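You operate a simulated robot arm through the tools that you are given. There is no shell and no other tool. Be economical: measure what you need, move in short steps, check, and stop when the job is done.

The job below is to be done with a simulated two-armed robot. You get a single attempt, and the scene is never put back.

JOB
Wipe up the spill on the top of the ledger table with the rag there and put it back.

The check looks at the end state, three seconds after you hand in, the way a careful person would. Anything else that was tipped, shoved, dropped, spilled or broken makes it a failure.

ROBOT AND FRAMES
Two 7-joint arms with two-finger parallel grippers on one trunk, on a base that drives. Base frame: it is fixed to the floor where the robot stands at the start and does not move with it; the origin is under the middle of the robot, x ahead of it, y to its left, z up. Units: mm, degrees, N and s.
The left shoulder is at the start at [50, 165, 1030], the right one opposite. Payload 3.91 kg a hand.
The tool frame of a hand sits at the grasp point between the pads (the TCP): z along the fingers, y along the line on which they close. The tips reach 30 mm beyond it. The gripper opens to 110 mm. The fingers are 20 mm wide and 10 mm thick; the gripper's body (48 by 112 mm) begins 55 mm behind the TCP.
Orientation is told as [roll, pitch, yaw] about the base's x, y, z axes, in that order, counted from this pose: with the fingers straight down and closing along the base's y, the tool's x points along the base's -x, its y along +y and its z along -z.

CONTROLS
- The arms move only by the tool play_rows. It takes "left_steps", "right_steps" or both (then of equal length, played together; a hand with none holds still); each is a list of rows, each a list of 3 entries, a list of its own where there are three numbers: the shift along the base's x, y, z in mm, then the turn, a rotation vector about the base's x, y, z in degrees, then the gripper command, from -1 (shut) to 1 (fully open), values between in proportion. In form: [[[x, y, z], [wx, wy, wz], grip], ...]. A call has 1 to 20 rows; each row shifts and turns the commanded pose from where the row before left it. Rows are played at 5 a second. More than 50 mm and 8.6 degrees between two rows, or a gripper value outside its range, and nothing of the call is played. A pose out of reach is approached as far as the arm can. The call stops where the force on the tool passes 40 N (or 10 N more than at its start, if that is more) or the arm is blocked; 0.2 s more then pass. Each finger travels about 45 mm/s and halts on what it meets, pressing with about 25 N; the grip force reading is that of the motor and also rises with nothing between the fingers. The clock runs only during rows and for 0.2 s after the last one: add rows that do not move to give the fingers time. The reply holds the time, the measured pose of the TCP, the force on the tool along the base axes, the opening and the grip force, in the units named above and with some noise, with the torque about the TCP (base axes, N m) and any sound that the robot's microphone picked up.
- Cameras (640 x 400 px; columns grow to the right, rows downward): "scene" is now at [110.8, 32.5, 1199.6]; the picture's right is [0.39, -0.92, 0.00], its down [-0.55, -0.23, -0.81] and it looks along [0.74, 0.31, -0.59] (base axes); focal length 275 px, centre (320, 200). "left" rides on the left gripper at [72, -17, -103] in its tool frame; the picture's right is [0.23, 0.97, 0.00], its down [-0.76, 0.18, -0.62] and it looks along [-0.61, 0.14, 0.78] (tool axes); focal length 222 px, centre (320, 200). "right" rides on the right gripper at [72, 17, -103] in its tool frame; the picture's right is [-0.23, 0.97, 0.00], its down [-0.76, -0.18, -0.62] and it looks along [-0.61, -0.14, 0.78] (tool axes); focal length 222 px, centre (320, 200). There is no depth. A picture from a camera that has moved, and an enlarged one, comes with that camera's place and axes in the base frame and with its lens.
- snapshot(camera): a new picture of that camera. No time passes.
- slide_trunk(by): slides the trunk up (or, below 0, down) by that many mm; the arms and the scene camera ride with it, the base frame stays. It gives what a move gives, with no picture.
- drive_base(legs): drives the robot by 1 to 6 legs, each [ahead, left, turn to the left] in mm, mm and degrees, along the robot's own axes; the way and the turn of a leg run together, so that a leg with both is an arc; at most 1500 mm and 180 degrees a leg. The arms and the cameras ride along, it lands a little off, and it stops where it bumps. It gives what a move gives.
- aim_head(pan, tilt): turns the head with the scene camera to pan (to the left, within 80 degrees either way) and tilt (down, from -29 to 69), counted from straight ahead of the robot. It gives what a move gives.
- zoom(camera, box): a new picture of the part [left, top, right, bottom] of that camera's present view, enlarged. No time passes.
- sign_off(): hands the job in; it is judged then, once.

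Work in short steps. Places have to be worked out from the pictures, the camera data and where the tool is seen: move nearer, look again, correct. Check each grasp and each placing, and mend what went wrong. You have 120 turns and 92 pictures in all, those below and enlarged ones among them. Open the grippers and draw the arms clear of the work before you hand the job in, unless the task says otherwise; then end with one line.

The tools are called as a command line: name --argument value ..., lists and objects as JSON in quotes. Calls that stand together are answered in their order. play_rows: Moves the arms, as the interface text tells. Its arguments: {"type":"object","properties":{"left_steps":{"type":"array","items":{"type":"array"}},"right_steps":{"type":"array","items":{"type":"array"}}},"required":[]} The other tools are called the same way: slide_trunk (by) slides the trunk up or down; drive_base (legs) drives the base; aim_head (pan, tilt) turns the head that bears the scene camera; snapshot (camera) takes a picture; zoom (camera, box) takes an enlarged picture of a part of a camera's view; sign_off () hands the job in.

At the start:

```text
clock: 0.0
left_tool_pos: [315.0, 359.5, 1033.8]
left_orientation: [-0.1, 0.0, 0.0]
left_contact_force: [-0.3, 0.5, -0.7]
left_torque: [-0.02, -0.02, 0.04]
left_opening: 110.1
left_grasp_force: 0.1
right_tool_pos: [471.3, -13.0, 978.1]
right_orientation: [0.0, 0.0, -0.1]
right_contact_force: [-0.3, -1.1, 0.7]
right_torque: [-0.02, -0.04, -0.03]
right_opening: 110.2
right_grasp_force: 0.1
trunk travel left (down, up): [-250.0, 253.0]
robot x, y, heading: [1.2, -0.2, 0.2]
head pan, tilt: [22.9, 36.3]
```

scene: 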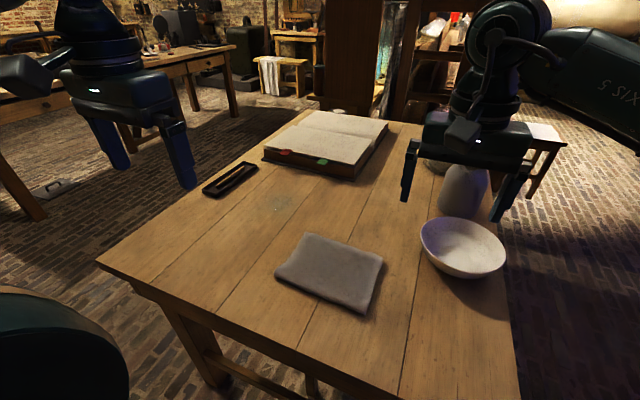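
right: 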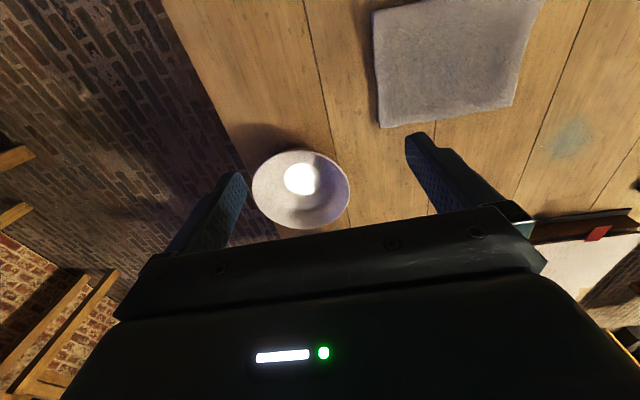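
left: 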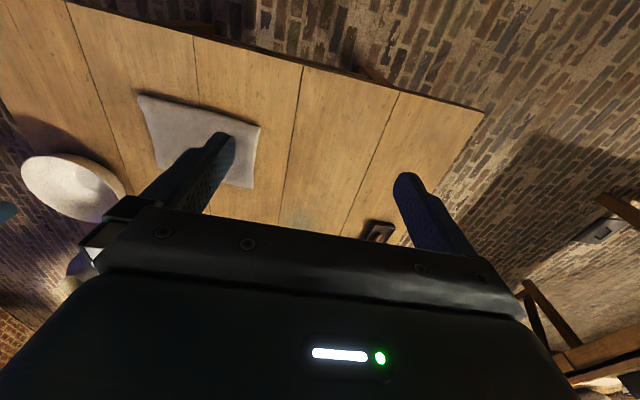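

I estimate the rag at about x 440–600, y 68–289, and the spill near (698, 426). I'll zoom in on both before moving.

zoom --camera "scene" --box '[200, 150, 360, 250]'

zoom --camera "scene" --box '[250, 220, 410, 320]'

```text
4.00 times, centred on (280, 200) of scene
camera zoom: at [110.8, 32.5, 1199.6], right [0.39, -0.92, 0.0], down [-0.55, -0.23, -0.81], along [0.74, 0.31, -0.59], focal length 1102 px, centre (480, 200)
```

zoom: 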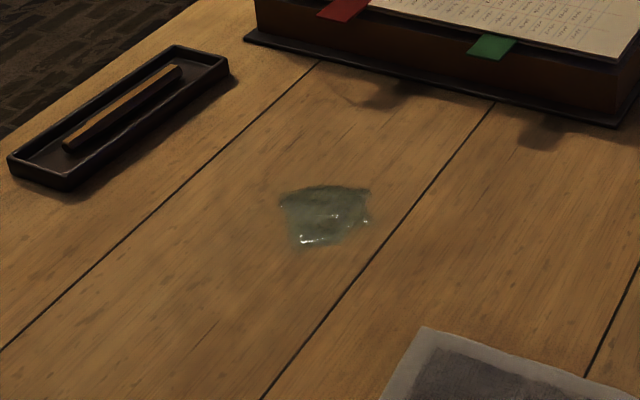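

```text
4.00 times, centred on (330, 270) of scene
camera zoom: at [110.8, 32.5, 1199.6], right [0.39, -0.92, 0.0], down [-0.55, -0.23, -0.81], along [0.74, 0.31, -0.59], focal length 1102 px, centre (280, -80)
```

zoom: 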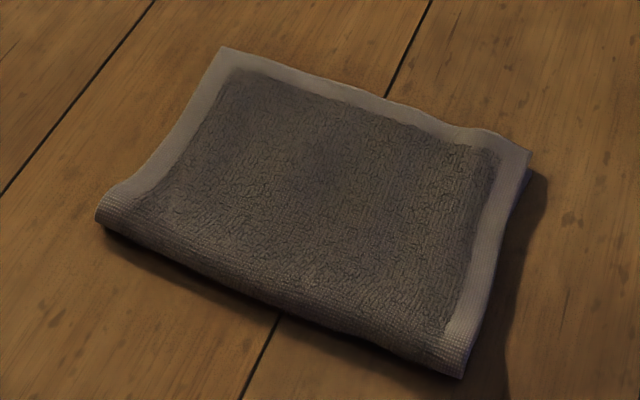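

The spill covers about x 655–748, y 387–460, which is out of reach from here. I'll tuck the right arm back, then drive left and slightly ahead.

play_rows --right_steps '[[[-30, -40, 10], [0, 0, 0], 1], [[-30, -40, 10], [0, 0, 0], 1], [[-30, -40, 10], [0, 0, 0], 1], [[-30, -40, 10], [0, 0, 0], 1], [[-30, -40, 10], [0, 0, 0], 1]]'

drive_base --legs '[[0, 250, 0], [60, 0, 0]]'

aim_head --pan 0 --tilt 42

snapshot --camera "scene"

```text
refused: row 1 steps farther than a row can; nothing moved
```

```text
clock: 2.4
left_tool_pos: [370.4, 610.9, 1033.6]
left_orientation: [-0.1, 0.0, -0.1]
left_contact_force: [-0.7, -0.2, -0.9]
left_torque: [-0.04, -0.02, 0.02]
left_opening: 110.1
left_grasp_force: 0.0
right_tool_pos: [525.2, 237.6, 978.8]
right_orientation: [-0.1, -0.1, -0.1]
right_contact_force: [0.0, 1.0, -0.9]
right_torque: [-0.02, -0.01, -0.03]
right_opening: 110.3
right_grasp_force: 0.1
trunk travel left (down, up): [-250.0, 253.0]
robot x, y, heading: [56.4, 250.3, -0.1]
head pan, tilt: [22.9, 36.3]
```

```text
clock: 3.3
left_tool_pos: [368.8, 610.0, 1033.7]
left_orientation: [0.1, 0.2, -0.1]
left_contact_force: [-0.4, 0.8, 0.2]
left_torque: [0.0, 0.01, 0.0]
left_opening: 110.3
left_grasp_force: 0.0
right_tool_pos: [525.3, 238.6, 978.4]
right_orientation: [0.1, 0.1, -0.2]
right_contact_force: [0.0, 0.7, 0.3]
right_torque: [0.0, -0.02, 0.0]
right_opening: 110.4
right_grasp_force: 0.0
trunk travel left (down, up): [-250.0, 253.0]
robot x, y, heading: [55.6, 252.0, -0.3]
head pan, tilt: [0.0, 42.0]
```

```text
86 pictures are left
camera scene: at [168.9, 249.0, 1191.1], right [0.0, -1.0, 0.0], down [-0.67, 0.0, -0.74], along [0.74, 0.0, -0.67], focal length 275 px, centre (320, 200)
```

scene: 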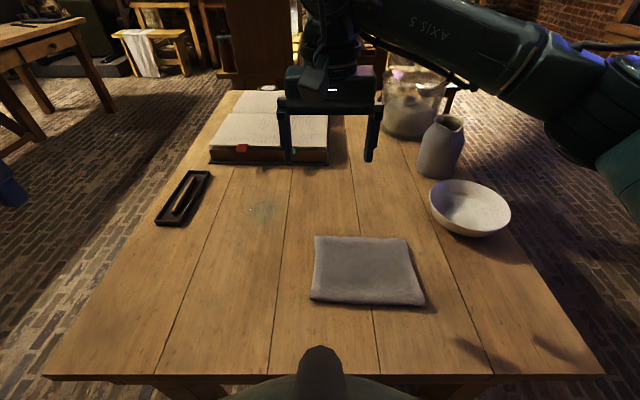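

A row's whole shift is limited to 50 mm. I'll pull the right arm back in shorter rows while moving the left hand in front of the rag for a close look.

play_rows --right_steps '[[[-30, -35, 5], [0, 0, 0], 1], [[-30, -35, 5], [0, 0, 0], 1], [[-30, -35, 5], [0, 0, 0], 1], [[-30, -35, 5], [0, 0, 0], 1], [[-30, -35, 5], [0, 0, 0], 1], [[-30, -35, 5], [0, 0, 0], 1], [[0, -40, 5], [0, 0, 0], 1], [[0, -40, 5], [0, 0, 0], 1], [[0, 0, 0], [0, 0, 0], 1], [[0, 0, 0], [0, 0, 0], 1], [[0, 0, 0], [0, 0, 0], 1], [[0, 0, 0], [0, 0, 0], 1], [[0, 0, 0], [0, 0, 0], 1], [[0, 0, 0], [0, 0, 0], 1]]' --left_steps '[[[0, 0, 0], [0, 0, 0], 1], [[0, 0, 0], [0, 0, 0], 1], [[0, 0, 0], [0, 0, 0], 1], [[0, 0, 0], [0, 0, 0], 1], [[0, -40, -15], [0, 0, 0], 1], [[0, -40, -15], [0, 0, 0], 1], [[0, -40, -20], [0, 0, 0], 1], [[0, -40, -20], [0, 0, 0], 1], [[0, -40, -20], [0, 0, 0], 1], [[0, -40, -20], [0, 0, 0], 1], [[0, -40, -20], [0, 0, 0], 1], [[0, -40, -20], [0, 0, 0], 1], [[0, -40, -20], [0, 0, 0], 1], [[-20, -20, -30], [0, 0, 0], 1]]'

snapshot --camera "left"

snapshot --camera "scene"

```text
clock: 6.3
left_tool_pos: [347.7, 343.0, 862.2]
left_orientation: [-0.2, 0.0, -0.1]
left_contact_force: [1.1, 0.8, 0.4]
left_torque: [-0.03, 0.0, -0.03]
left_opening: 110.2
left_grasp_force: 0.0
left hand out of reach, approached as far as the arm can: row 11, 12, 13, 14
right_tool_pos: [346.4, -53.4, 1018.1]
right_orientation: [0.0, 0.0, -0.1]
right_contact_force: [-0.6, 0.0, 0.5]
right_torque: [0.0, 0.01, 0.03]
right_opening: 110.1
right_grasp_force: 0.1
trunk travel left (down, up): [-250.0, 253.0]
robot x, y, heading: [56.0, 248.5, 0.1]
head pan, tilt: [0.0, 42.0]
```

```text
85 pictures are left
camera left: at [276.2, 326.5, 965.3], right [-0.23, 0.97, 0.0], down [0.76, 0.18, 0.62], along [0.61, 0.14, -0.78], focal length 222 px, centre (320, 200)
```

left: 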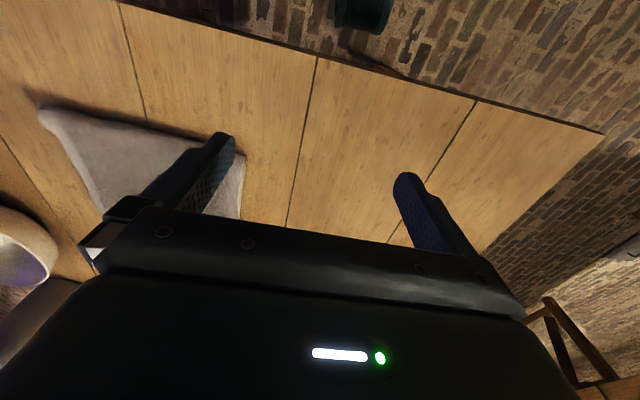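

```text
84 pictures are left
camera scene: at [168.9, 249.0, 1191.1], right [0.0, -1.0, 0.0], down [-0.67, 0.0, -0.74], along [0.74, 0.0, -0.67], focal length 275 px, centre (320, 200)
```

scene: 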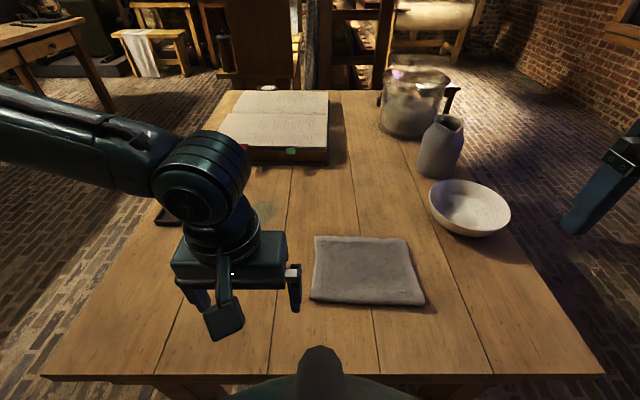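

The rag sits slightly inward for the left arm. Before repositioning I'll look straight down at the gap between the robot and the table.

aim_head --pan 0 --tilt 69

snapshot --camera "scene"

```text
clock: 7.2
left_tool_pos: [347.6, 342.8, 862.9]
left_orientation: [-0.3, -0.1, 0.0]
left_contact_force: [0.4, 0.8, 0.5]
left_torque: [0.01, -0.01, 0.0]
left_opening: 110.1
left_grasp_force: 0.1
right_tool_pos: [346.9, -52.9, 1017.6]
right_orientation: [0.1, 0.0, -0.2]
right_contact_force: [0.2, -0.5, 0.0]
right_torque: [0.02, -0.01, 0.01]
right_opening: 110.0
right_grasp_force: 0.0
trunk travel left (down, up): [-250.0, 253.0]
robot x, y, heading: [55.0, 249.8, -0.1]
head pan, tilt: [0.0, 68.8]
```

```text
83 pictures are left
camera scene: at [141.2, 249.0, 1157.9], right [0.0, -1.0, 0.0], down [-0.93, 0.0, -0.36], along [0.36, 0.0, -0.93], focal length 275 px, centre (320, 200)
```

scene: 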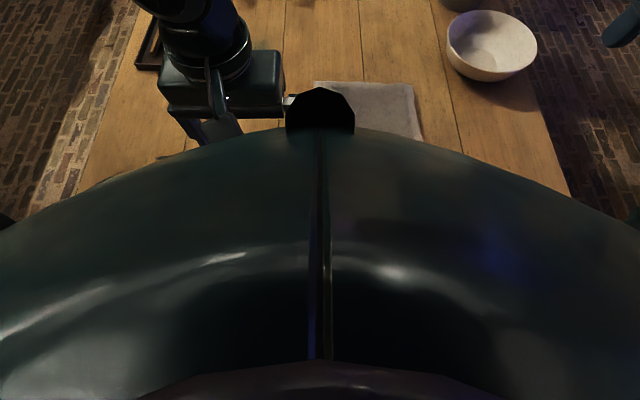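

That's just the torso, so it shows nothing of the gap. I'll shift right 50 mm, keep the forward position, and re-aim the head.

drive_base --legs '[[10, -50, 0]]'

aim_head --pan 0 --tilt 42

play_rows --left_steps '[[[40, 0, 0], [0, 0, 0], 1], [[30, -35, 0], [0, 0, 0], 1], [[10, -45, 0], [0, 0, 0], 1], [[10, -45, 0], [0, 0, 0], 1], [[0, 0, 0], [0, 0, 0], 1]]'

snapshot --camera "left"

snapshot --camera "scene"

```text
clock: 8.1
left_tool_pos: [346.3, 310.4, 860.3]
left_orientation: [-0.3, 0.1, 0.3]
left_contact_force: [0.0, -0.2, 0.3]
left_torque: [-0.01, 0.0, -0.03]
left_opening: 110.0
left_grasp_force: 0.0
right_tool_pos: [349.0, -85.6, 1020.1]
right_orientation: [0.0, 0.0, 0.3]
right_contact_force: [0.2, -1.1, 0.6]
right_torque: [-0.04, 0.01, 0.02]
right_opening: 110.0
right_grasp_force: 0.0
trunk travel left (down, up): [-250.0, 253.0]
robot x, y, heading: [54.8, 216.6, 0.5]
head pan, tilt: [0.0, 68.8]
stopped in leg 1: the robot was blocked; the commanded pose is now the measured one
```

```text
clock: 9.1
left_tool_pos: [346.6, 310.3, 861.9]
left_orientation: [-0.2, 0.0, 0.4]
left_contact_force: [0.0, -0.3, 0.4]
left_torque: [0.02, 0.02, 0.01]
left_opening: 109.9
left_grasp_force: 0.0
right_tool_pos: [348.2, -86.5, 1018.4]
right_orientation: [-0.1, 0.0, 0.3]
right_contact_force: [-0.5, -0.8, 0.1]
right_torque: [-0.01, 0.03, -0.01]
right_opening: 110.2
right_grasp_force: 0.1
trunk travel left (down, up): [-250.0, 253.0]
robot x, y, heading: [56.7, 213.0, 0.1]
head pan, tilt: [0.0, 42.0]
```

```text
clock: 10.2
left_tool_pos: [411.6, 309.1, 885.7]
left_orientation: [-0.2, 0.0, 0.2]
left_contact_force: [-0.3, 0.4, -0.2]
left_torque: [0.05, -0.02, 0.0]
left_opening: 109.6
left_grasp_force: 0.0
left hand out of reach, approached as far as the arm can: row 2, 3, 4
right_tool_pos: [348.7, -86.0, 1018.8]
right_orientation: [0.0, -0.1, 0.3]
right_contact_force: [-0.3, -0.6, 0.9]
right_torque: [0.02, 0.0, 0.02]
right_opening: 110.2
right_grasp_force: 0.0
trunk travel left (down, up): [-250.0, 253.0]
robot x, y, heading: [56.9, 216.4, 0.2]
head pan, tilt: [0.0, 42.0]
```

```text
82 pictures are left
camera left: at [339.9, 292.9, 988.7], right [-0.23, 0.97, 0.0], down [0.76, 0.18, 0.62], along [0.61, 0.14, -0.78], focal length 222 px, centre (320, 200)
```

left: 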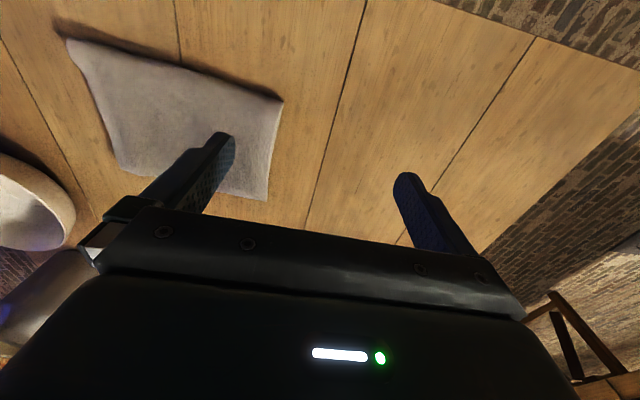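

```text
81 pictures are left
camera scene: at [168.9, 214.4, 1191.1], right [0.0, -1.0, 0.0], down [-0.67, 0.0, -0.74], along [0.74, 0.0, -0.67], focal length 275 px, centre (320, 200)
```

scene: 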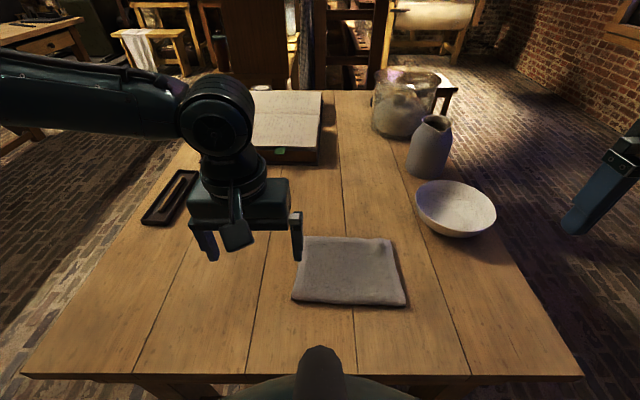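

The base meets the table at x≈57, and the left arm can't reach inward enough. Backing off and turning the robot right about 30° should put both rag and spill within the left shoulder's range.

drive_base --legs '[[-40, 0, 0], [0, 0, -30]]'

aim_head --pan 30 --tilt 42

snapshot --camera "scene"

```text
clock: 12.6
left_tool_pos: [368.2, 117.1, 884.6]
left_orientation: [-0.2, 0.0, -30.0]
left_contact_force: [0.1, -0.4, 1.6]
left_torque: [0.03, 0.0, 0.0]
left_opening: 109.5
left_grasp_force: 0.1
right_tool_pos: [114.9, -193.3, 1018.0]
right_orientation: [0.0, 0.1, -30.0]
right_contact_force: [0.1, -1.1, -0.7]
right_torque: [0.04, -0.02, 0.0]
right_opening: 110.0
right_grasp_force: 0.1
trunk travel left (down, up): [-250.0, 253.0]
robot x, y, heading: [12.5, 214.2, -29.9]
head pan, tilt: [0.0, 42.0]
```

```text
clock: 13.6
left_tool_pos: [369.6, 117.4, 886.1]
left_orientation: [-0.2, 0.0, -30.0]
left_contact_force: [0.0, 0.0, 0.2]
left_torque: [0.0, 0.01, 0.0]
left_opening: 109.8
left_grasp_force: 0.0
right_tool_pos: [116.4, -192.3, 1017.6]
right_orientation: [0.0, 0.0, -30.0]
right_contact_force: [-0.3, -0.2, 0.2]
right_torque: [0.0, -0.01, 0.02]
right_opening: 110.1
right_grasp_force: 0.1
trunk travel left (down, up): [-250.0, 253.0]
robot x, y, heading: [15.9, 211.4, -30.0]
head pan, tilt: [30.0, 42.0]
```

```text
80 pictures are left
camera scene: at [124.8, 199.0, 1191.1], right [0.0, -1.0, 0.0], down [-0.67, 0.0, -0.74], along [0.74, 0.0, -0.67], focal length 275 px, centre (320, 200)
```

scene: 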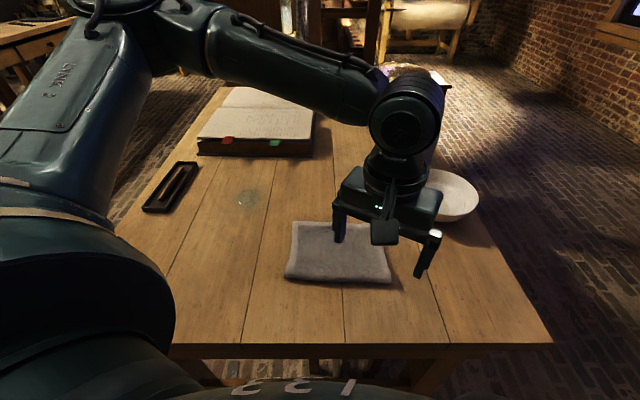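

The geometry now suits the left arm. I'll check the wrist view of the rag's near edge to judge its thickness.

snapshot --camera "left"

```text
79 pictures are left
camera left: at [300.3, 139.0, 988.6], right [0.29, 0.96, 0.0], down [0.75, -0.23, 0.62], along [0.59, -0.18, -0.78], focal length 222 px, centre (320, 200)
```

left: 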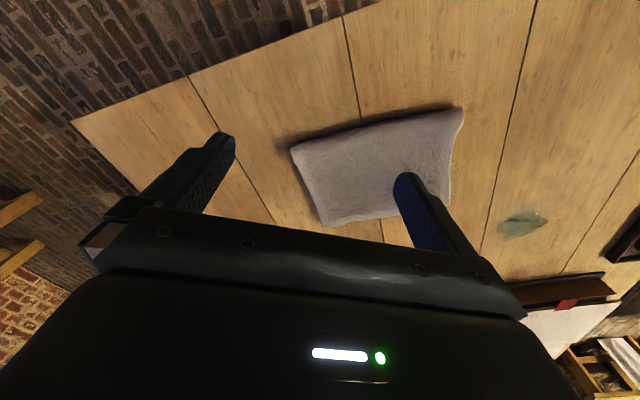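

Spill centre confirmed at about (702, 428); rag spans x 432–600, y 52–280. I'll hover above the rag's middle with fingers partly open.

play_rows --left_steps '[[[40, 14, -10], [0, 0, 0], 0.3], [[40, 14, -20], [0, 0, 0], 0.3], [[40, 14, -25], [0, 0, 0], 0.3], [[21, 7, -35], [0, 0, 0], 0.3], [[0, 0, -35], [0, 0, 0], 0.3], [[0, 0, 0], [0, 0, 0], 0.3]]'

snapshot --camera "left"

snapshot --camera "scene"

```text
clock: 15.0
left_tool_pos: [511.9, 166.9, 759.3]
left_orientation: [-0.3, 0.0, -30.0]
left_contact_force: [-0.3, 1.5, 1.4]
left_torque: [0.04, -0.04, -0.05]
left_opening: 71.7
left_grasp_force: 0.2
right_tool_pos: [115.5, -192.6, 1018.1]
right_orientation: [0.0, -0.1, -29.9]
right_contact_force: [-0.6, 0.7, 0.5]
right_torque: [0.0, 0.01, -0.03]
right_opening: 110.2
right_grasp_force: 0.0
trunk travel left (down, up): [-250.0, 253.0]
robot x, y, heading: [13.6, 215.8, -30.2]
head pan, tilt: [30.0, 42.0]
```

```text
78 pictures are left
camera left: at [441.2, 188.5, 862.2], right [0.29, 0.96, 0.0], down [0.75, -0.22, 0.62], along [0.6, -0.18, -0.78], focal length 222 px, centre (320, 200)
```

left: 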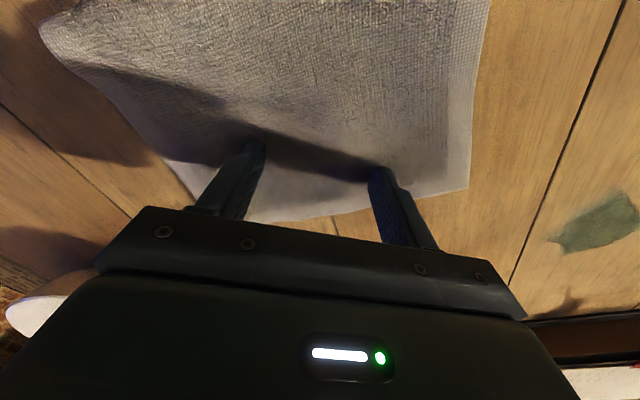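

```text
77 pictures are left
camera scene: at [124.8, 199.1, 1191.1], right [0.0, -1.0, 0.0], down [-0.67, 0.0, -0.74], along [0.74, 0.0, -0.67], focal length 275 px, centre (320, 200)
```

scene: 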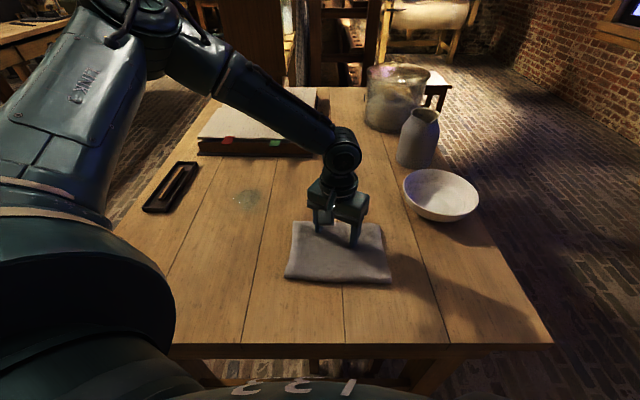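

The hand is over the rag's centre. I'll lower in small steps until contact.

play_rows --left_steps '[[[0, 0, -10], [0, 0, 0], 0.3], [[0, 0, -10], [0, 0, 0], 0.3], [[0, 0, -8], [0, 0, 0], 0.3], [[0, 0, -6], [0, 0, 0], 0.3], [[0, 0, -5], [0, 0, 0], 0.3], [[0, 0, 0], [0, 0, 0], 0.3]]'

```text
clock: 15.5
left_tool_pos: [512.0, 164.6, 755.7]
left_orientation: [-0.5, -0.9, -29.9]
left_contact_force: [-3.1, 4.4, 22.5]
left_torque: [0.49, -0.08, 0.07]
left_opening: 71.6
left_grasp_force: 0.1
left hand out of reach, approached as far as the arm can: row 2
right_tool_pos: [115.2, -192.1, 1018.4]
right_orientation: [0.0, -0.3, -29.9]
right_contact_force: [-0.7, 0.1, -0.6]
right_torque: [-0.04, -0.02, 0.01]
right_opening: 109.9
right_grasp_force: 0.0
trunk travel left (down, up): [-250.0, 253.0]
robot x, y, heading: [11.4, 214.8, -30.0]
head pan, tilt: [30.0, 42.0]
stopped in row 2 (left hand): the force on the tool passed its limit (the readings are from after the stop); the commanded pose is now the measured one
```

Contact came at TCP z≈756, higher than expected. I'll check whether it's the rag or something else.

zoom --camera "scene" --box '[260, 180, 420, 300]'

snapshot --camera "left"

snapshot --camera "right"

```text
3.33 times, centred on (340, 240) of scene
camera zoom: at [123.1, 199.6, 1191.5], right [0.0, -1.0, 0.0], down [-0.67, 0.0, -0.74], along [0.74, 0.0, -0.67], focal length 918 px, centre (253, 67)
```

zoom: 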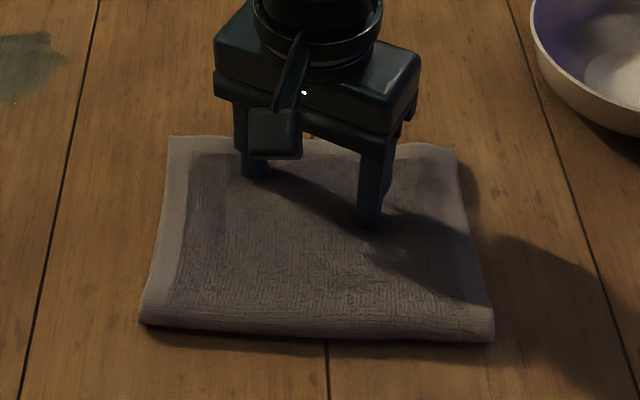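

```text
75 pictures are left
camera left: at [441.2, 187.6, 857.4], right [0.29, 0.96, -0.01], down [0.74, -0.22, 0.63], along [0.6, -0.19, -0.77], focal length 222 px, centre (320, 200)
```

left: 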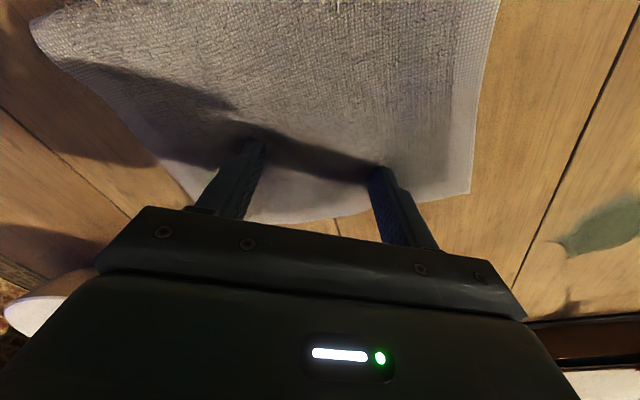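

```text
74 pictures are left
camera right: at [59.8, -141.8, 1122.3], right [0.68, 0.73, 0.0], down [0.57, -0.53, 0.63], along [0.46, -0.43, -0.78], focal length 222 px, centre (320, 200)
```

right: 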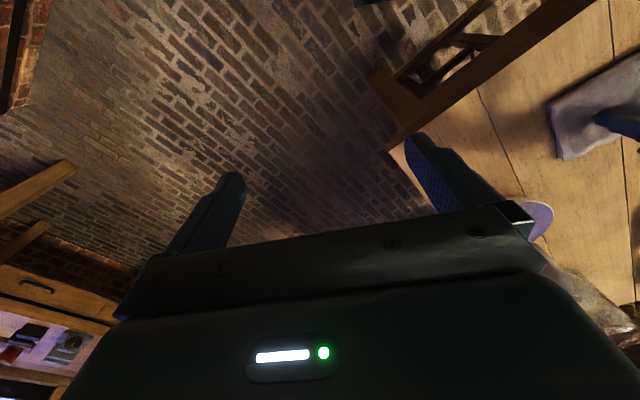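

Triangulating the spill across all views gives a table top at z≈716, not 677. So the contact was the rag's top at about 726 (a thin cloth), with the rag centre near (483, 162) and the spill near (653, 392). I'll lift, centre on the rag, and touch down lightly.

play_rows --left_steps '[[[0, 0, 20], [0, 0, 0], 0.3], [[-30, -3, 0], [0, 0, 0], 0.3], [[0, 0, -10], [0, 0, 0], 0.3], [[0, 0, -7], [0, 0, 0], 0.3], [[0, 0, -2], [0, 0, 0], 0.3], [[0, 0, -1], [0, 0, 0], 0.3], [[0, 0, 0], [0, 0, 0], 0.3]]'

```text
clock: 17.1
left_tool_pos: [483.7, 163.5, 753.7]
left_orientation: [-0.3, -1.0, -29.9]
left_contact_force: [0.2, 6.3, 35.0]
left_torque: [0.58, -0.16, 0.01]
left_opening: 71.2
left_grasp_force: 0.0
right_tool_pos: [113.6, -191.9, 1019.3]
right_orientation: [0.0, -0.1, -30.1]
right_contact_force: [0.1, -0.3, -0.5]
right_torque: [-0.02, 0.0, 0.03]
right_opening: 109.8
right_grasp_force: 0.1
trunk travel left (down, up): [-250.0, 253.0]
robot x, y, heading: [15.4, 215.0, -29.9]
head pan, tilt: [30.0, 42.0]
```

That's a firm press at 35 N. I'll ease off 2 mm and close the fingers to gather cloth.

play_rows --left_steps '[[[0, 0, 2], [0, 0, 0], 0.3], [[0, 0, 0], [0, 0, 0], 0], [[0, 0, 0], [0, 0, 0], -0.3], [[0, 0, 0], [0, 0, 0], -0.6], [[0, 0, 0], [0, 0, 0], -1], [[0, 0, 0], [0, 0, 0], -1], [[0, 0, 0], [0, 0, 0], -1]]'

snapshot --camera "left"

zoom --camera "scene" --box '[260, 180, 420, 300]'

```text
clock: 18.7
left_tool_pos: [481.3, 162.7, 755.1]
left_orientation: [-0.5, -0.7, -30.0]
left_contact_force: [0.6, -0.3, 27.4]
left_torque: [-0.01, 0.02, -0.03]
left_opening: 9.3
left_grasp_force: 25.4
right_tool_pos: [114.1, -192.6, 1019.0]
right_orientation: [-0.1, 0.0, -30.0]
right_contact_force: [0.6, 0.3, -0.8]
right_torque: [0.0, 0.01, -0.05]
right_opening: 109.9
right_grasp_force: 0.1
trunk travel left (down, up): [-250.0, 253.0]
robot x, y, heading: [15.0, 217.3, -30.1]
head pan, tilt: [30.0, 42.0]
```

```text
73 pictures are left
camera left: at [411.1, 184.8, 857.3], right [0.29, 0.96, -0.01], down [0.74, -0.22, 0.63], along [0.6, -0.19, -0.78], focal length 222 px, centre (320, 200)
```

left: 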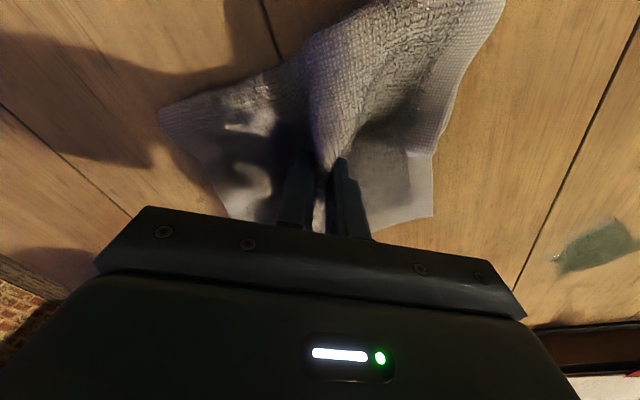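

```text
3.33 times, centred on (340, 240) of scene
camera zoom: at [122.9, 199.4, 1191.3], right [0.0, -1.0, 0.0], down [-0.67, 0.0, -0.74], along [0.74, 0.0, -0.67], focal length 918 px, centre (253, 67)
```

zoom: 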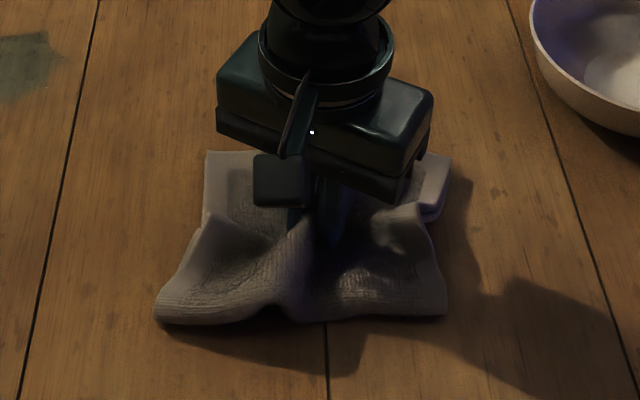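

The cloth bunched and is held (9 mm between the fingers). I'll lift it and carry it over the spill.

play_rows --left_steps '[[[0, 0, 25], [0, 0, 0], -1], [[0, 0, 30], [0, 0, 0], -1], [[28, 38, 5], [0, 0, 0], -1], [[28, 38, 0], [0, 0, 0], -1], [[28, 38, 0], [0, 0, 0], -1], [[28, 38, 0], [0, 0, 0], -1], [[28, 38, 0], [0, 0, 0], -1], [[30, 38, 0], [0, 0, 0], -1], [[0, 0, 0], [0, 0, 0], -1]]'

snapshot --camera "scene"

snapshot --camera "left"

```text
clock: 20.7
left_tool_pos: [652.4, 391.0, 812.6]
left_orientation: [-0.5, -0.6, -30.0]
left_contact_force: [-0.8, -0.6, -0.2]
left_torque: [0.01, 0.0, 0.01]
left_opening: 8.8
left_grasp_force: 24.7
right_tool_pos: [116.3, -192.3, 1019.1]
right_orientation: [0.0, 0.0, -30.0]
right_contact_force: [-0.4, 0.2, -0.6]
right_torque: [-0.02, 0.0, 0.01]
right_opening: 110.0
right_grasp_force: 0.0
trunk travel left (down, up): [-250.0, 253.0]
robot x, y, heading: [17.5, 214.3, -30.0]
head pan, tilt: [30.0, 42.0]
```

```text
71 pictures are left
camera scene: at [124.7, 199.2, 1191.1], right [0.0, -1.0, 0.0], down [-0.67, 0.0, -0.74], along [0.74, 0.0, -0.67], focal length 275 px, centre (320, 200)
```

scene: 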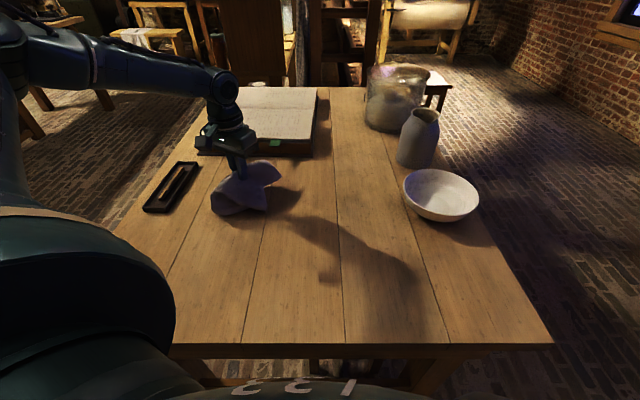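

```text
70 pictures are left
camera left: at [582.3, 413.9, 915.4], right [0.29, 0.96, -0.01], down [0.75, -0.22, 0.63], along [0.6, -0.19, -0.78], focal length 222 px, centre (320, 200)
```

left: 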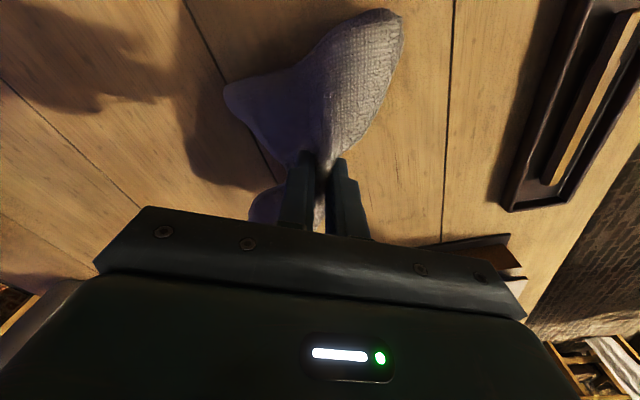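

The rag hangs over the spill. I'll lower until it presses on the table.

play_rows --left_steps '[[[0, 0, -20], [0, 0, 0], -1], [[0, 0, -20], [0, 0, 0], -1], [[0, 0, -8], [0, 0, 0], -1], [[0, 0, -5], [0, 0, 0], -1], [[0, 0, -3], [0, 0, 0], -1], [[0, 0, 0], [0, 0, 0], -1]]'

```text
clock: 22.1
left_tool_pos: [652.8, 390.6, 761.5]
left_orientation: [-0.2, -1.0, -29.9]
left_contact_force: [-3.6, 8.5, 38.0]
left_torque: [-0.02, 0.25, -0.09]
left_opening: 9.1
left_grasp_force: 25.1
right_tool_pos: [113.5, -192.4, 1018.9]
right_orientation: [0.1, -0.2, -29.9]
right_contact_force: [-0.9, -0.2, -0.2]
right_torque: [0.02, 0.02, 0.0]
right_opening: 110.0
right_grasp_force: 0.0
trunk travel left (down, up): [-250.0, 253.0]
robot x, y, heading: [15.4, 214.0, -29.9]
head pan, tilt: [30.0, 42.0]
```

Firm contact. I'll ease to about 20 N and wipe in a raster over the spill area.

play_rows --left_steps '[[[0, 0, 2.5], [0, 0, 0], -1], [[-25, -15, 0], [0, 0, 0], -1], [[-25, -20, 0], [0, 0, 0], -1], [[25, 0, 0], [0, 0, 0], -1], [[25, 0, 0], [0, 0, 0], -1], [[25, 0, 0], [0, 0, 0], -1], [[25, 0, 0], [0, 0, 0], -1], [[0, 20, 0], [0, 0, 0], -1], [[-25, 0, 0], [0, 0, 0], -1], [[-25, 0, 0], [0, 0, 0], -1], [[-25, 0, 0], [0, 0, 0], -1], [[-25, 0, 0], [0, 0, 0], -1], [[0, 20, 0], [0, 0, 0], -1], [[25, 0, 0], [0, 0, 0], -1], [[25, 0, 0], [0, 0, 0], -1], [[25, 0, 0], [0, 0, 0], -1], [[25, 0, 0], [0, 0, 0], -1], [[0, 20, 0], [0, 0, 0], -1], [[-25, 0, 0], [0, 0, 0], -1], [[-25, 0, 0], [0, 0, 0], -1]]'

snapshot --camera "scene"

```text
clock: 26.3
left_tool_pos: [652.7, 415.8, 761.3]
left_orientation: [-0.3, -0.6, -30.0]
left_contact_force: [2.3, 1.2, 7.2]
left_torque: [-0.04, -0.05, 0.0]
left_opening: 9.0
left_grasp_force: 25.0
right_tool_pos: [115.6, -192.8, 1018.0]
right_orientation: [0.0, -0.2, -30.0]
right_contact_force: [-0.3, 0.0, 0.4]
right_torque: [0.03, -0.03, -0.02]
right_opening: 110.0
right_grasp_force: 0.1
trunk travel left (down, up): [-250.0, 253.0]
robot x, y, heading: [13.2, 215.6, -30.0]
head pan, tilt: [30.0, 42.0]
```

```text
69 pictures are left
camera scene: at [124.2, 199.2, 1191.1], right [0.0, -1.0, 0.0], down [-0.67, 0.0, -0.74], along [0.74, 0.0, -0.67], focal length 275 px, centre (320, 200)
```

scene: 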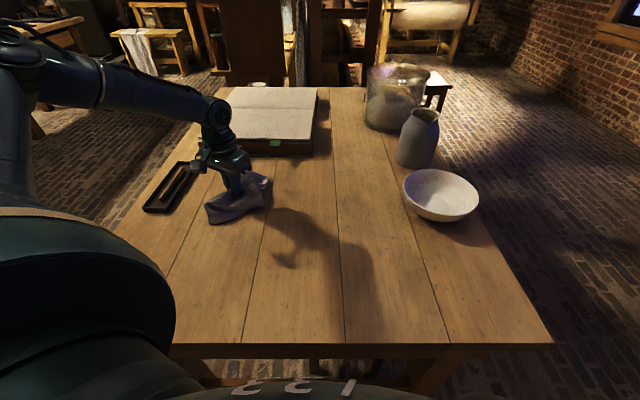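

Force has dropped to 7 N, so I'll press 1.5 mm more and finish the raster, then come back across in y strokes.

play_rows --left_steps '[[[0, 0, -1.5], [0, 0, 0], -1], [[-25, 0, 0], [0, 0, 0], -1], [[-25, 0, 0], [0, 0, 0], -1], [[0, 20, 0], [0, 0, 0], -1], [[25, 0, 0], [0, 0, 0], -1], [[25, 0, 0], [0, 0, 0], -1], [[25, 0, 0], [0, 0, 0], -1], [[25, 0, 0], [0, 0, 0], -1], [[0, -25, 0], [0, 0, 0], -1], [[0, -25, 0], [0, 0, 0], -1], [[0, -25, 0], [0, 0, 0], -1], [[-25, 0, 0], [0, 0, 0], -1], [[0, 25, 0], [0, 0, 0], -1], [[0, 25, 0], [0, 0, 0], -1], [[0, 25, 0], [0, 0, 0], -1], [[-25, 0, 0], [0, 0, 0], -1], [[0, -25, 0], [0, 0, 0], -1], [[0, -25, 0], [0, 0, 0], -1], [[0, -25, 0], [0, 0, 0], -1], [[-25, 0, 0], [0, 0, 0], -1]]'

play_rows --left_steps '[[[0, 0, 25], [0, 0, 0], -1], [[0, 0, 35], [0, 0, 0], -1], [[-28, -38, 0], [0, 0, 0], -1], [[-28, -38, 0], [0, 0, 0], -1], [[-28, -38, 0], [0, 0, 0], -1], [[-20, -42, 0], [0, 0, 0], -1], [[-20, -42, 0], [0, 0, 0], -1], [[0, 0, 0], [0, 0, 0], -1]]'

snapshot --camera "scene"

zoom --camera "scene" --box '[170, 150, 330, 250]'

```text
clock: 30.5
left_tool_pos: [628.1, 359.8, 759.6]
left_orientation: [-0.4, -0.9, -30.1]
left_contact_force: [2.7, 0.0, 13.9]
left_torque: [-0.12, -0.06, 0.04]
left_opening: 9.0
left_grasp_force: 24.9
right_tool_pos: [116.0, -193.2, 1017.9]
right_orientation: [0.1, -0.1, -29.9]
right_contact_force: [0.2, 0.2, 0.9]
right_torque: [0.01, -0.01, 0.02]
right_opening: 109.8
right_grasp_force: 0.1
trunk travel left (down, up): [-250.0, 253.0]
robot x, y, heading: [14.7, 214.1, -30.0]
head pan, tilt: [30.0, 42.0]
```

```text
clock: 32.3
left_tool_pos: [502.8, 163.0, 818.4]
left_orientation: [-0.3, -0.6, -29.9]
left_contact_force: [-0.3, -0.6, 0.0]
left_torque: [-0.01, 0.03, -0.01]
left_opening: 8.6
left_grasp_force: 24.9
right_tool_pos: [117.0, -193.3, 1018.7]
right_orientation: [0.0, 0.0, -30.0]
right_contact_force: [0.4, 0.0, 0.5]
right_torque: [0.01, 0.01, -0.01]
right_opening: 109.9
right_grasp_force: 0.1
trunk travel left (down, up): [-250.0, 253.0]
robot x, y, heading: [13.3, 216.3, -29.9]
head pan, tilt: [30.0, 42.0]
```

```text
68 pictures are left
camera scene: at [124.7, 199.2, 1191.1], right [0.0, -1.0, 0.0], down [-0.67, 0.0, -0.74], along [0.74, 0.0, -0.67], focal length 275 px, centre (320, 200)
```

scene: 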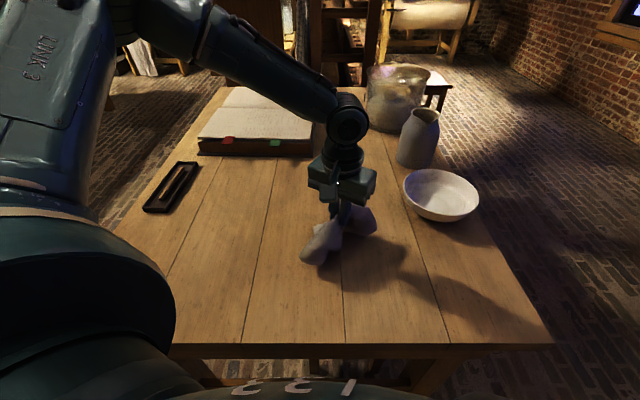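

```text
4.00 times, centred on (250, 200) of scene
camera zoom: at [124.7, 199.2, 1191.1], right [0.0, -1.0, 0.0], down [-0.67, 0.0, -0.74], along [0.74, 0.0, -0.67], focal length 1102 px, centre (600, 200)
```

zoom: 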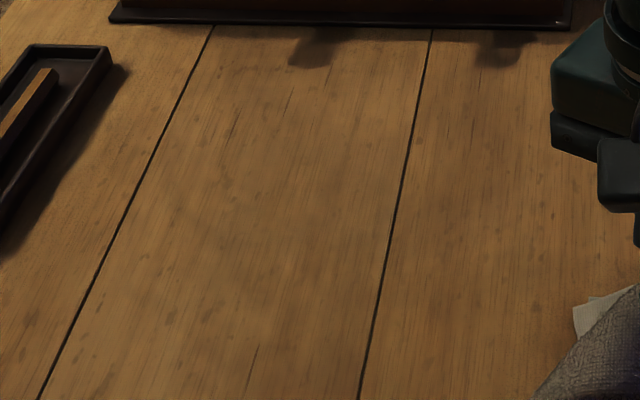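

The spill is gone. I'll set the rag back at its original spot: the hand goes to (482, 163), then down, then I open the fingers to spread the cloth.

play_rows --left_steps '[[[-20, 0, 0], [0, 0, 0], -1], [[0, 0, -20], [0, 0, 0], -1], [[0, 0, -20], [0, 0, 0], -1], [[0, 0, -12], [0, 0, 0], -1], [[0, 0, -6], [0, 0, 0], -1], [[0, 0, 0], [0, 0, 0], -1]]'

play_rows --left_steps '[[[0, 0, 0], [0, 0, 0], -0.7], [[0, 0, 0], [0, 0, 0], -0.4], [[0, 0, 0], [0, 0, 0], -0.1], [[0, 0, 0], [0, 0, 0], 0.2], [[0, 0, 0], [0, 0, 0], 0.3], [[0, 0, 0], [0, 0, 0], 0.3], [[0, 0, 0], [0, 0, 0], 0.3]]'

snapshot --camera "left"

zoom --camera "scene" --box '[260, 180, 420, 300]'

```text
clock: 33.7
left_tool_pos: [483.9, 161.9, 764.1]
left_orientation: [-0.4, -1.2, -30.0]
left_contact_force: [5.2, 3.5, 38.3]
left_torque: [0.23, -0.27, -0.03]
left_opening: 9.1
left_grasp_force: 24.9
right_tool_pos: [114.1, -192.2, 1018.6]
right_orientation: [0.0, -0.3, -30.0]
right_contact_force: [-0.4, 0.3, 0.2]
right_torque: [-0.02, 0.04, 0.02]
right_opening: 110.1
right_grasp_force: 0.1
trunk travel left (down, up): [-250.0, 253.0]
robot x, y, heading: [11.5, 215.9, -30.2]
head pan, tilt: [30.0, 42.0]
```

```text
clock: 35.3
left_tool_pos: [482.3, 160.5, 763.7]
left_orientation: [-0.4, -0.9, -30.1]
left_contact_force: [-5.2, -8.5, 34.0]
left_torque: [0.78, -0.46, 0.01]
left_opening: 66.5
left_grasp_force: 0.2
right_tool_pos: [113.3, -193.4, 1018.3]
right_orientation: [0.1, -0.2, -30.1]
right_contact_force: [-0.2, 0.0, 0.3]
right_torque: [0.01, -0.02, -0.04]
right_opening: 110.1
right_grasp_force: 0.0
trunk travel left (down, up): [-250.0, 253.0]
robot x, y, heading: [12.4, 215.0, -30.0]
head pan, tilt: [30.0, 42.0]
```

```text
66 pictures are left
camera left: at [411.1, 183.9, 866.5], right [0.29, 0.96, -0.01], down [0.74, -0.22, 0.64], along [0.6, -0.19, -0.77], focal length 222 px, centre (320, 200)
```

left: 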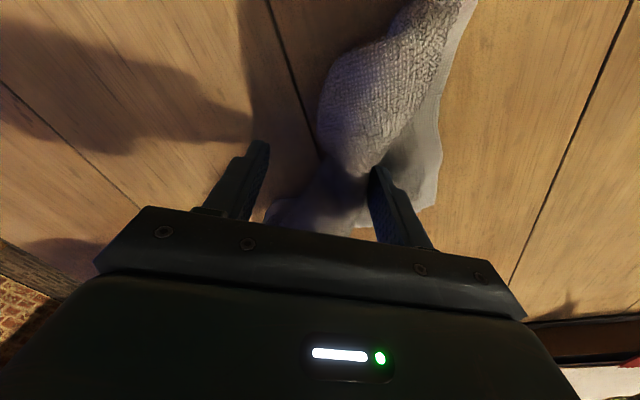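

```text
3.33 times, centred on (340, 240) of scene
camera zoom: at [121.9, 198.8, 1191.5], right [0.0, -1.0, 0.0], down [-0.67, 0.0, -0.75], along [0.75, 0.0, -0.67], focal length 918 px, centre (253, 67)
```

zoom: 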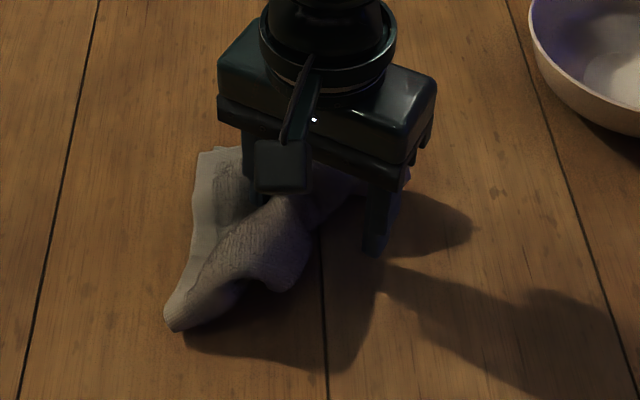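

Released, though the cloth is folded over. I'll lift clear and see how it lies.

play_rows --left_steps '[[[0, 0, 10], [0, 0, 0], 0.4], [[0, 0, 30], [0, 0, 0], 0.6], [[-10, -10, 40], [0, 0, 0], 0.6], [[-30, 10, 35], [0, 0, 0], 0.6], [[-40, 20, 0], [0, 0, 0], 0.6], [[0, 0, 0], [0, 0, 0], 0.6]]'

snapshot --camera "left"

zoom --camera "scene" --box '[260, 180, 420, 300]'

```text
clock: 36.7
left_tool_pos: [403.9, 184.6, 875.8]
left_orientation: [-0.4, -0.5, -29.9]
left_contact_force: [0.2, -0.3, -1.3]
left_torque: [0.0, 0.0, 0.03]
left_opening: 88.1
left_grasp_force: 0.1
right_tool_pos: [116.6, -192.5, 1018.2]
right_orientation: [0.1, 0.0, -30.0]
right_contact_force: [0.6, -0.6, -0.6]
right_torque: [-0.01, -0.01, -0.02]
right_opening: 109.9
right_grasp_force: 0.1
trunk travel left (down, up): [-250.0, 253.0]
robot x, y, heading: [14.6, 213.8, -30.0]
head pan, tilt: [30.0, 42.0]
```

```text
64 pictures are left
camera left: at [333.0, 205.7, 978.3], right [0.29, 0.96, -0.01], down [0.75, -0.22, 0.63], along [0.6, -0.19, -0.78], focal length 222 px, centre (320, 200)
```

left: 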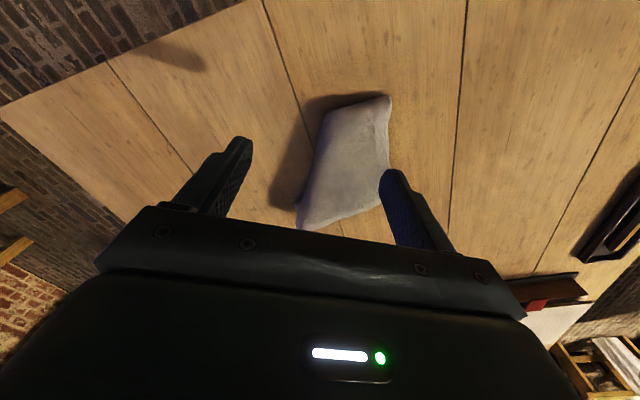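

```text
3.33 times, centred on (340, 240) of scene
camera zoom: at [124.8, 199.3, 1191.0], right [0.0, -1.0, 0.0], down [-0.67, 0.0, -0.74], along [0.74, 0.0, -0.67], focal length 918 px, centre (253, 67)
```

zoom: 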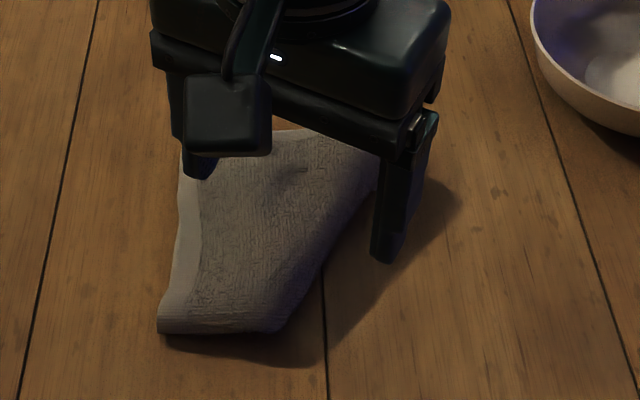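

The left hem is where it was, but the right half folded under. To lay it flat I'll grip near the left edge, hang it full length, then lay it down moving left. First I hover over the left edge with the gripper turned square.

play_rows --left_steps '[[[30, 10, 0], [0, 0, 7.5], -0.1], [[30, 10, 0], [0, 0, 7.5], -0.1], [[22, 15, -20], [0, 0, 7.5], -0.1], [[0, 0, -30], [0, 0, 7.5], -0.1], [[0, 0, -30], [0, 0, 0], -0.1], [[0, 0, 0], [0, 0, 0], -0.1]]'

zoom --camera "scene" --box '[240, 160, 400, 280]'

snapshot --camera "left"

```text
clock: 38.1
left_tool_pos: [486.9, 218.6, 795.4]
left_orientation: [-0.4, -0.6, -0.1]
left_contact_force: [-0.7, 0.6, 0.4]
left_torque: [-0.02, -0.02, -0.03]
left_opening: 49.7
left_grasp_force: 0.0
right_tool_pos: [116.0, -192.3, 1018.4]
right_orientation: [-0.1, 0.0, -29.9]
right_contact_force: [0.6, 0.1, -0.9]
right_torque: [-0.03, -0.01, 0.02]
right_opening: 110.2
right_grasp_force: 0.0
trunk travel left (down, up): [-250.0, 253.0]
robot x, y, heading: [13.8, 214.4, -30.3]
head pan, tilt: [30.0, 42.0]
```

```text
3.33 times, centred on (320, 220) of scene
camera zoom: at [124.8, 199.3, 1191.1], right [0.0, -1.0, 0.0], down [-0.67, 0.0, -0.74], along [0.74, 0.0, -0.67], focal length 918 px, centre (320, 133)
```

zoom: 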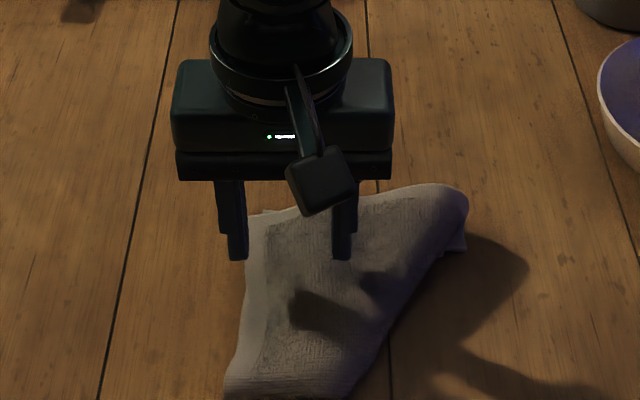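

```text
61 pictures are left
camera left: at [414.0, 202.3, 898.1], right [-0.23, 0.97, -0.01], down [0.75, 0.18, 0.63], along [0.61, 0.14, -0.78], focal length 222 px, centre (320, 200)
```

left: 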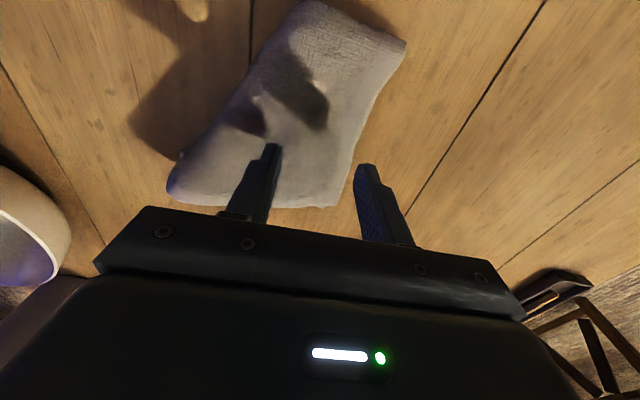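

The outer finger would land right on the hem line. I'll shift 8 mm inward and touch down.

play_rows --left_steps '[[[-5, -8, -15], [0, 0, 0], -0.1], [[0, 0, -12], [0, 0, 0], -0.1], [[0, 0, -6], [0, 0, 0], -0.1], [[0, 0, -3], [0, 0, 0], -0.1], [[0, 0, -2], [0, 0, 0], -0.1], [[0, 0, -2], [0, 0, 0], -0.1], [[0, 0, 0], [0, 0, 0], -0.1]]'

```text
clock: 39.7
left_tool_pos: [480.7, 209.5, 758.3]
left_orientation: [-0.7, -0.9, 0.0]
left_contact_force: [2.4, 4.3, 36.2]
left_torque: [-0.74, -0.1, 0.05]
left_opening: 47.5
left_grasp_force: 0.1
right_tool_pos: [114.4, -191.9, 1017.8]
right_orientation: [0.0, -0.2, -30.0]
right_contact_force: [-0.6, 0.7, 0.1]
right_torque: [-0.02, -0.02, 0.0]
right_opening: 110.1
right_grasp_force: 0.0
trunk travel left (down, up): [-250.0, 253.0]
robot x, y, heading: [15.2, 215.1, -30.3]
head pan, tilt: [30.0, 42.0]
```

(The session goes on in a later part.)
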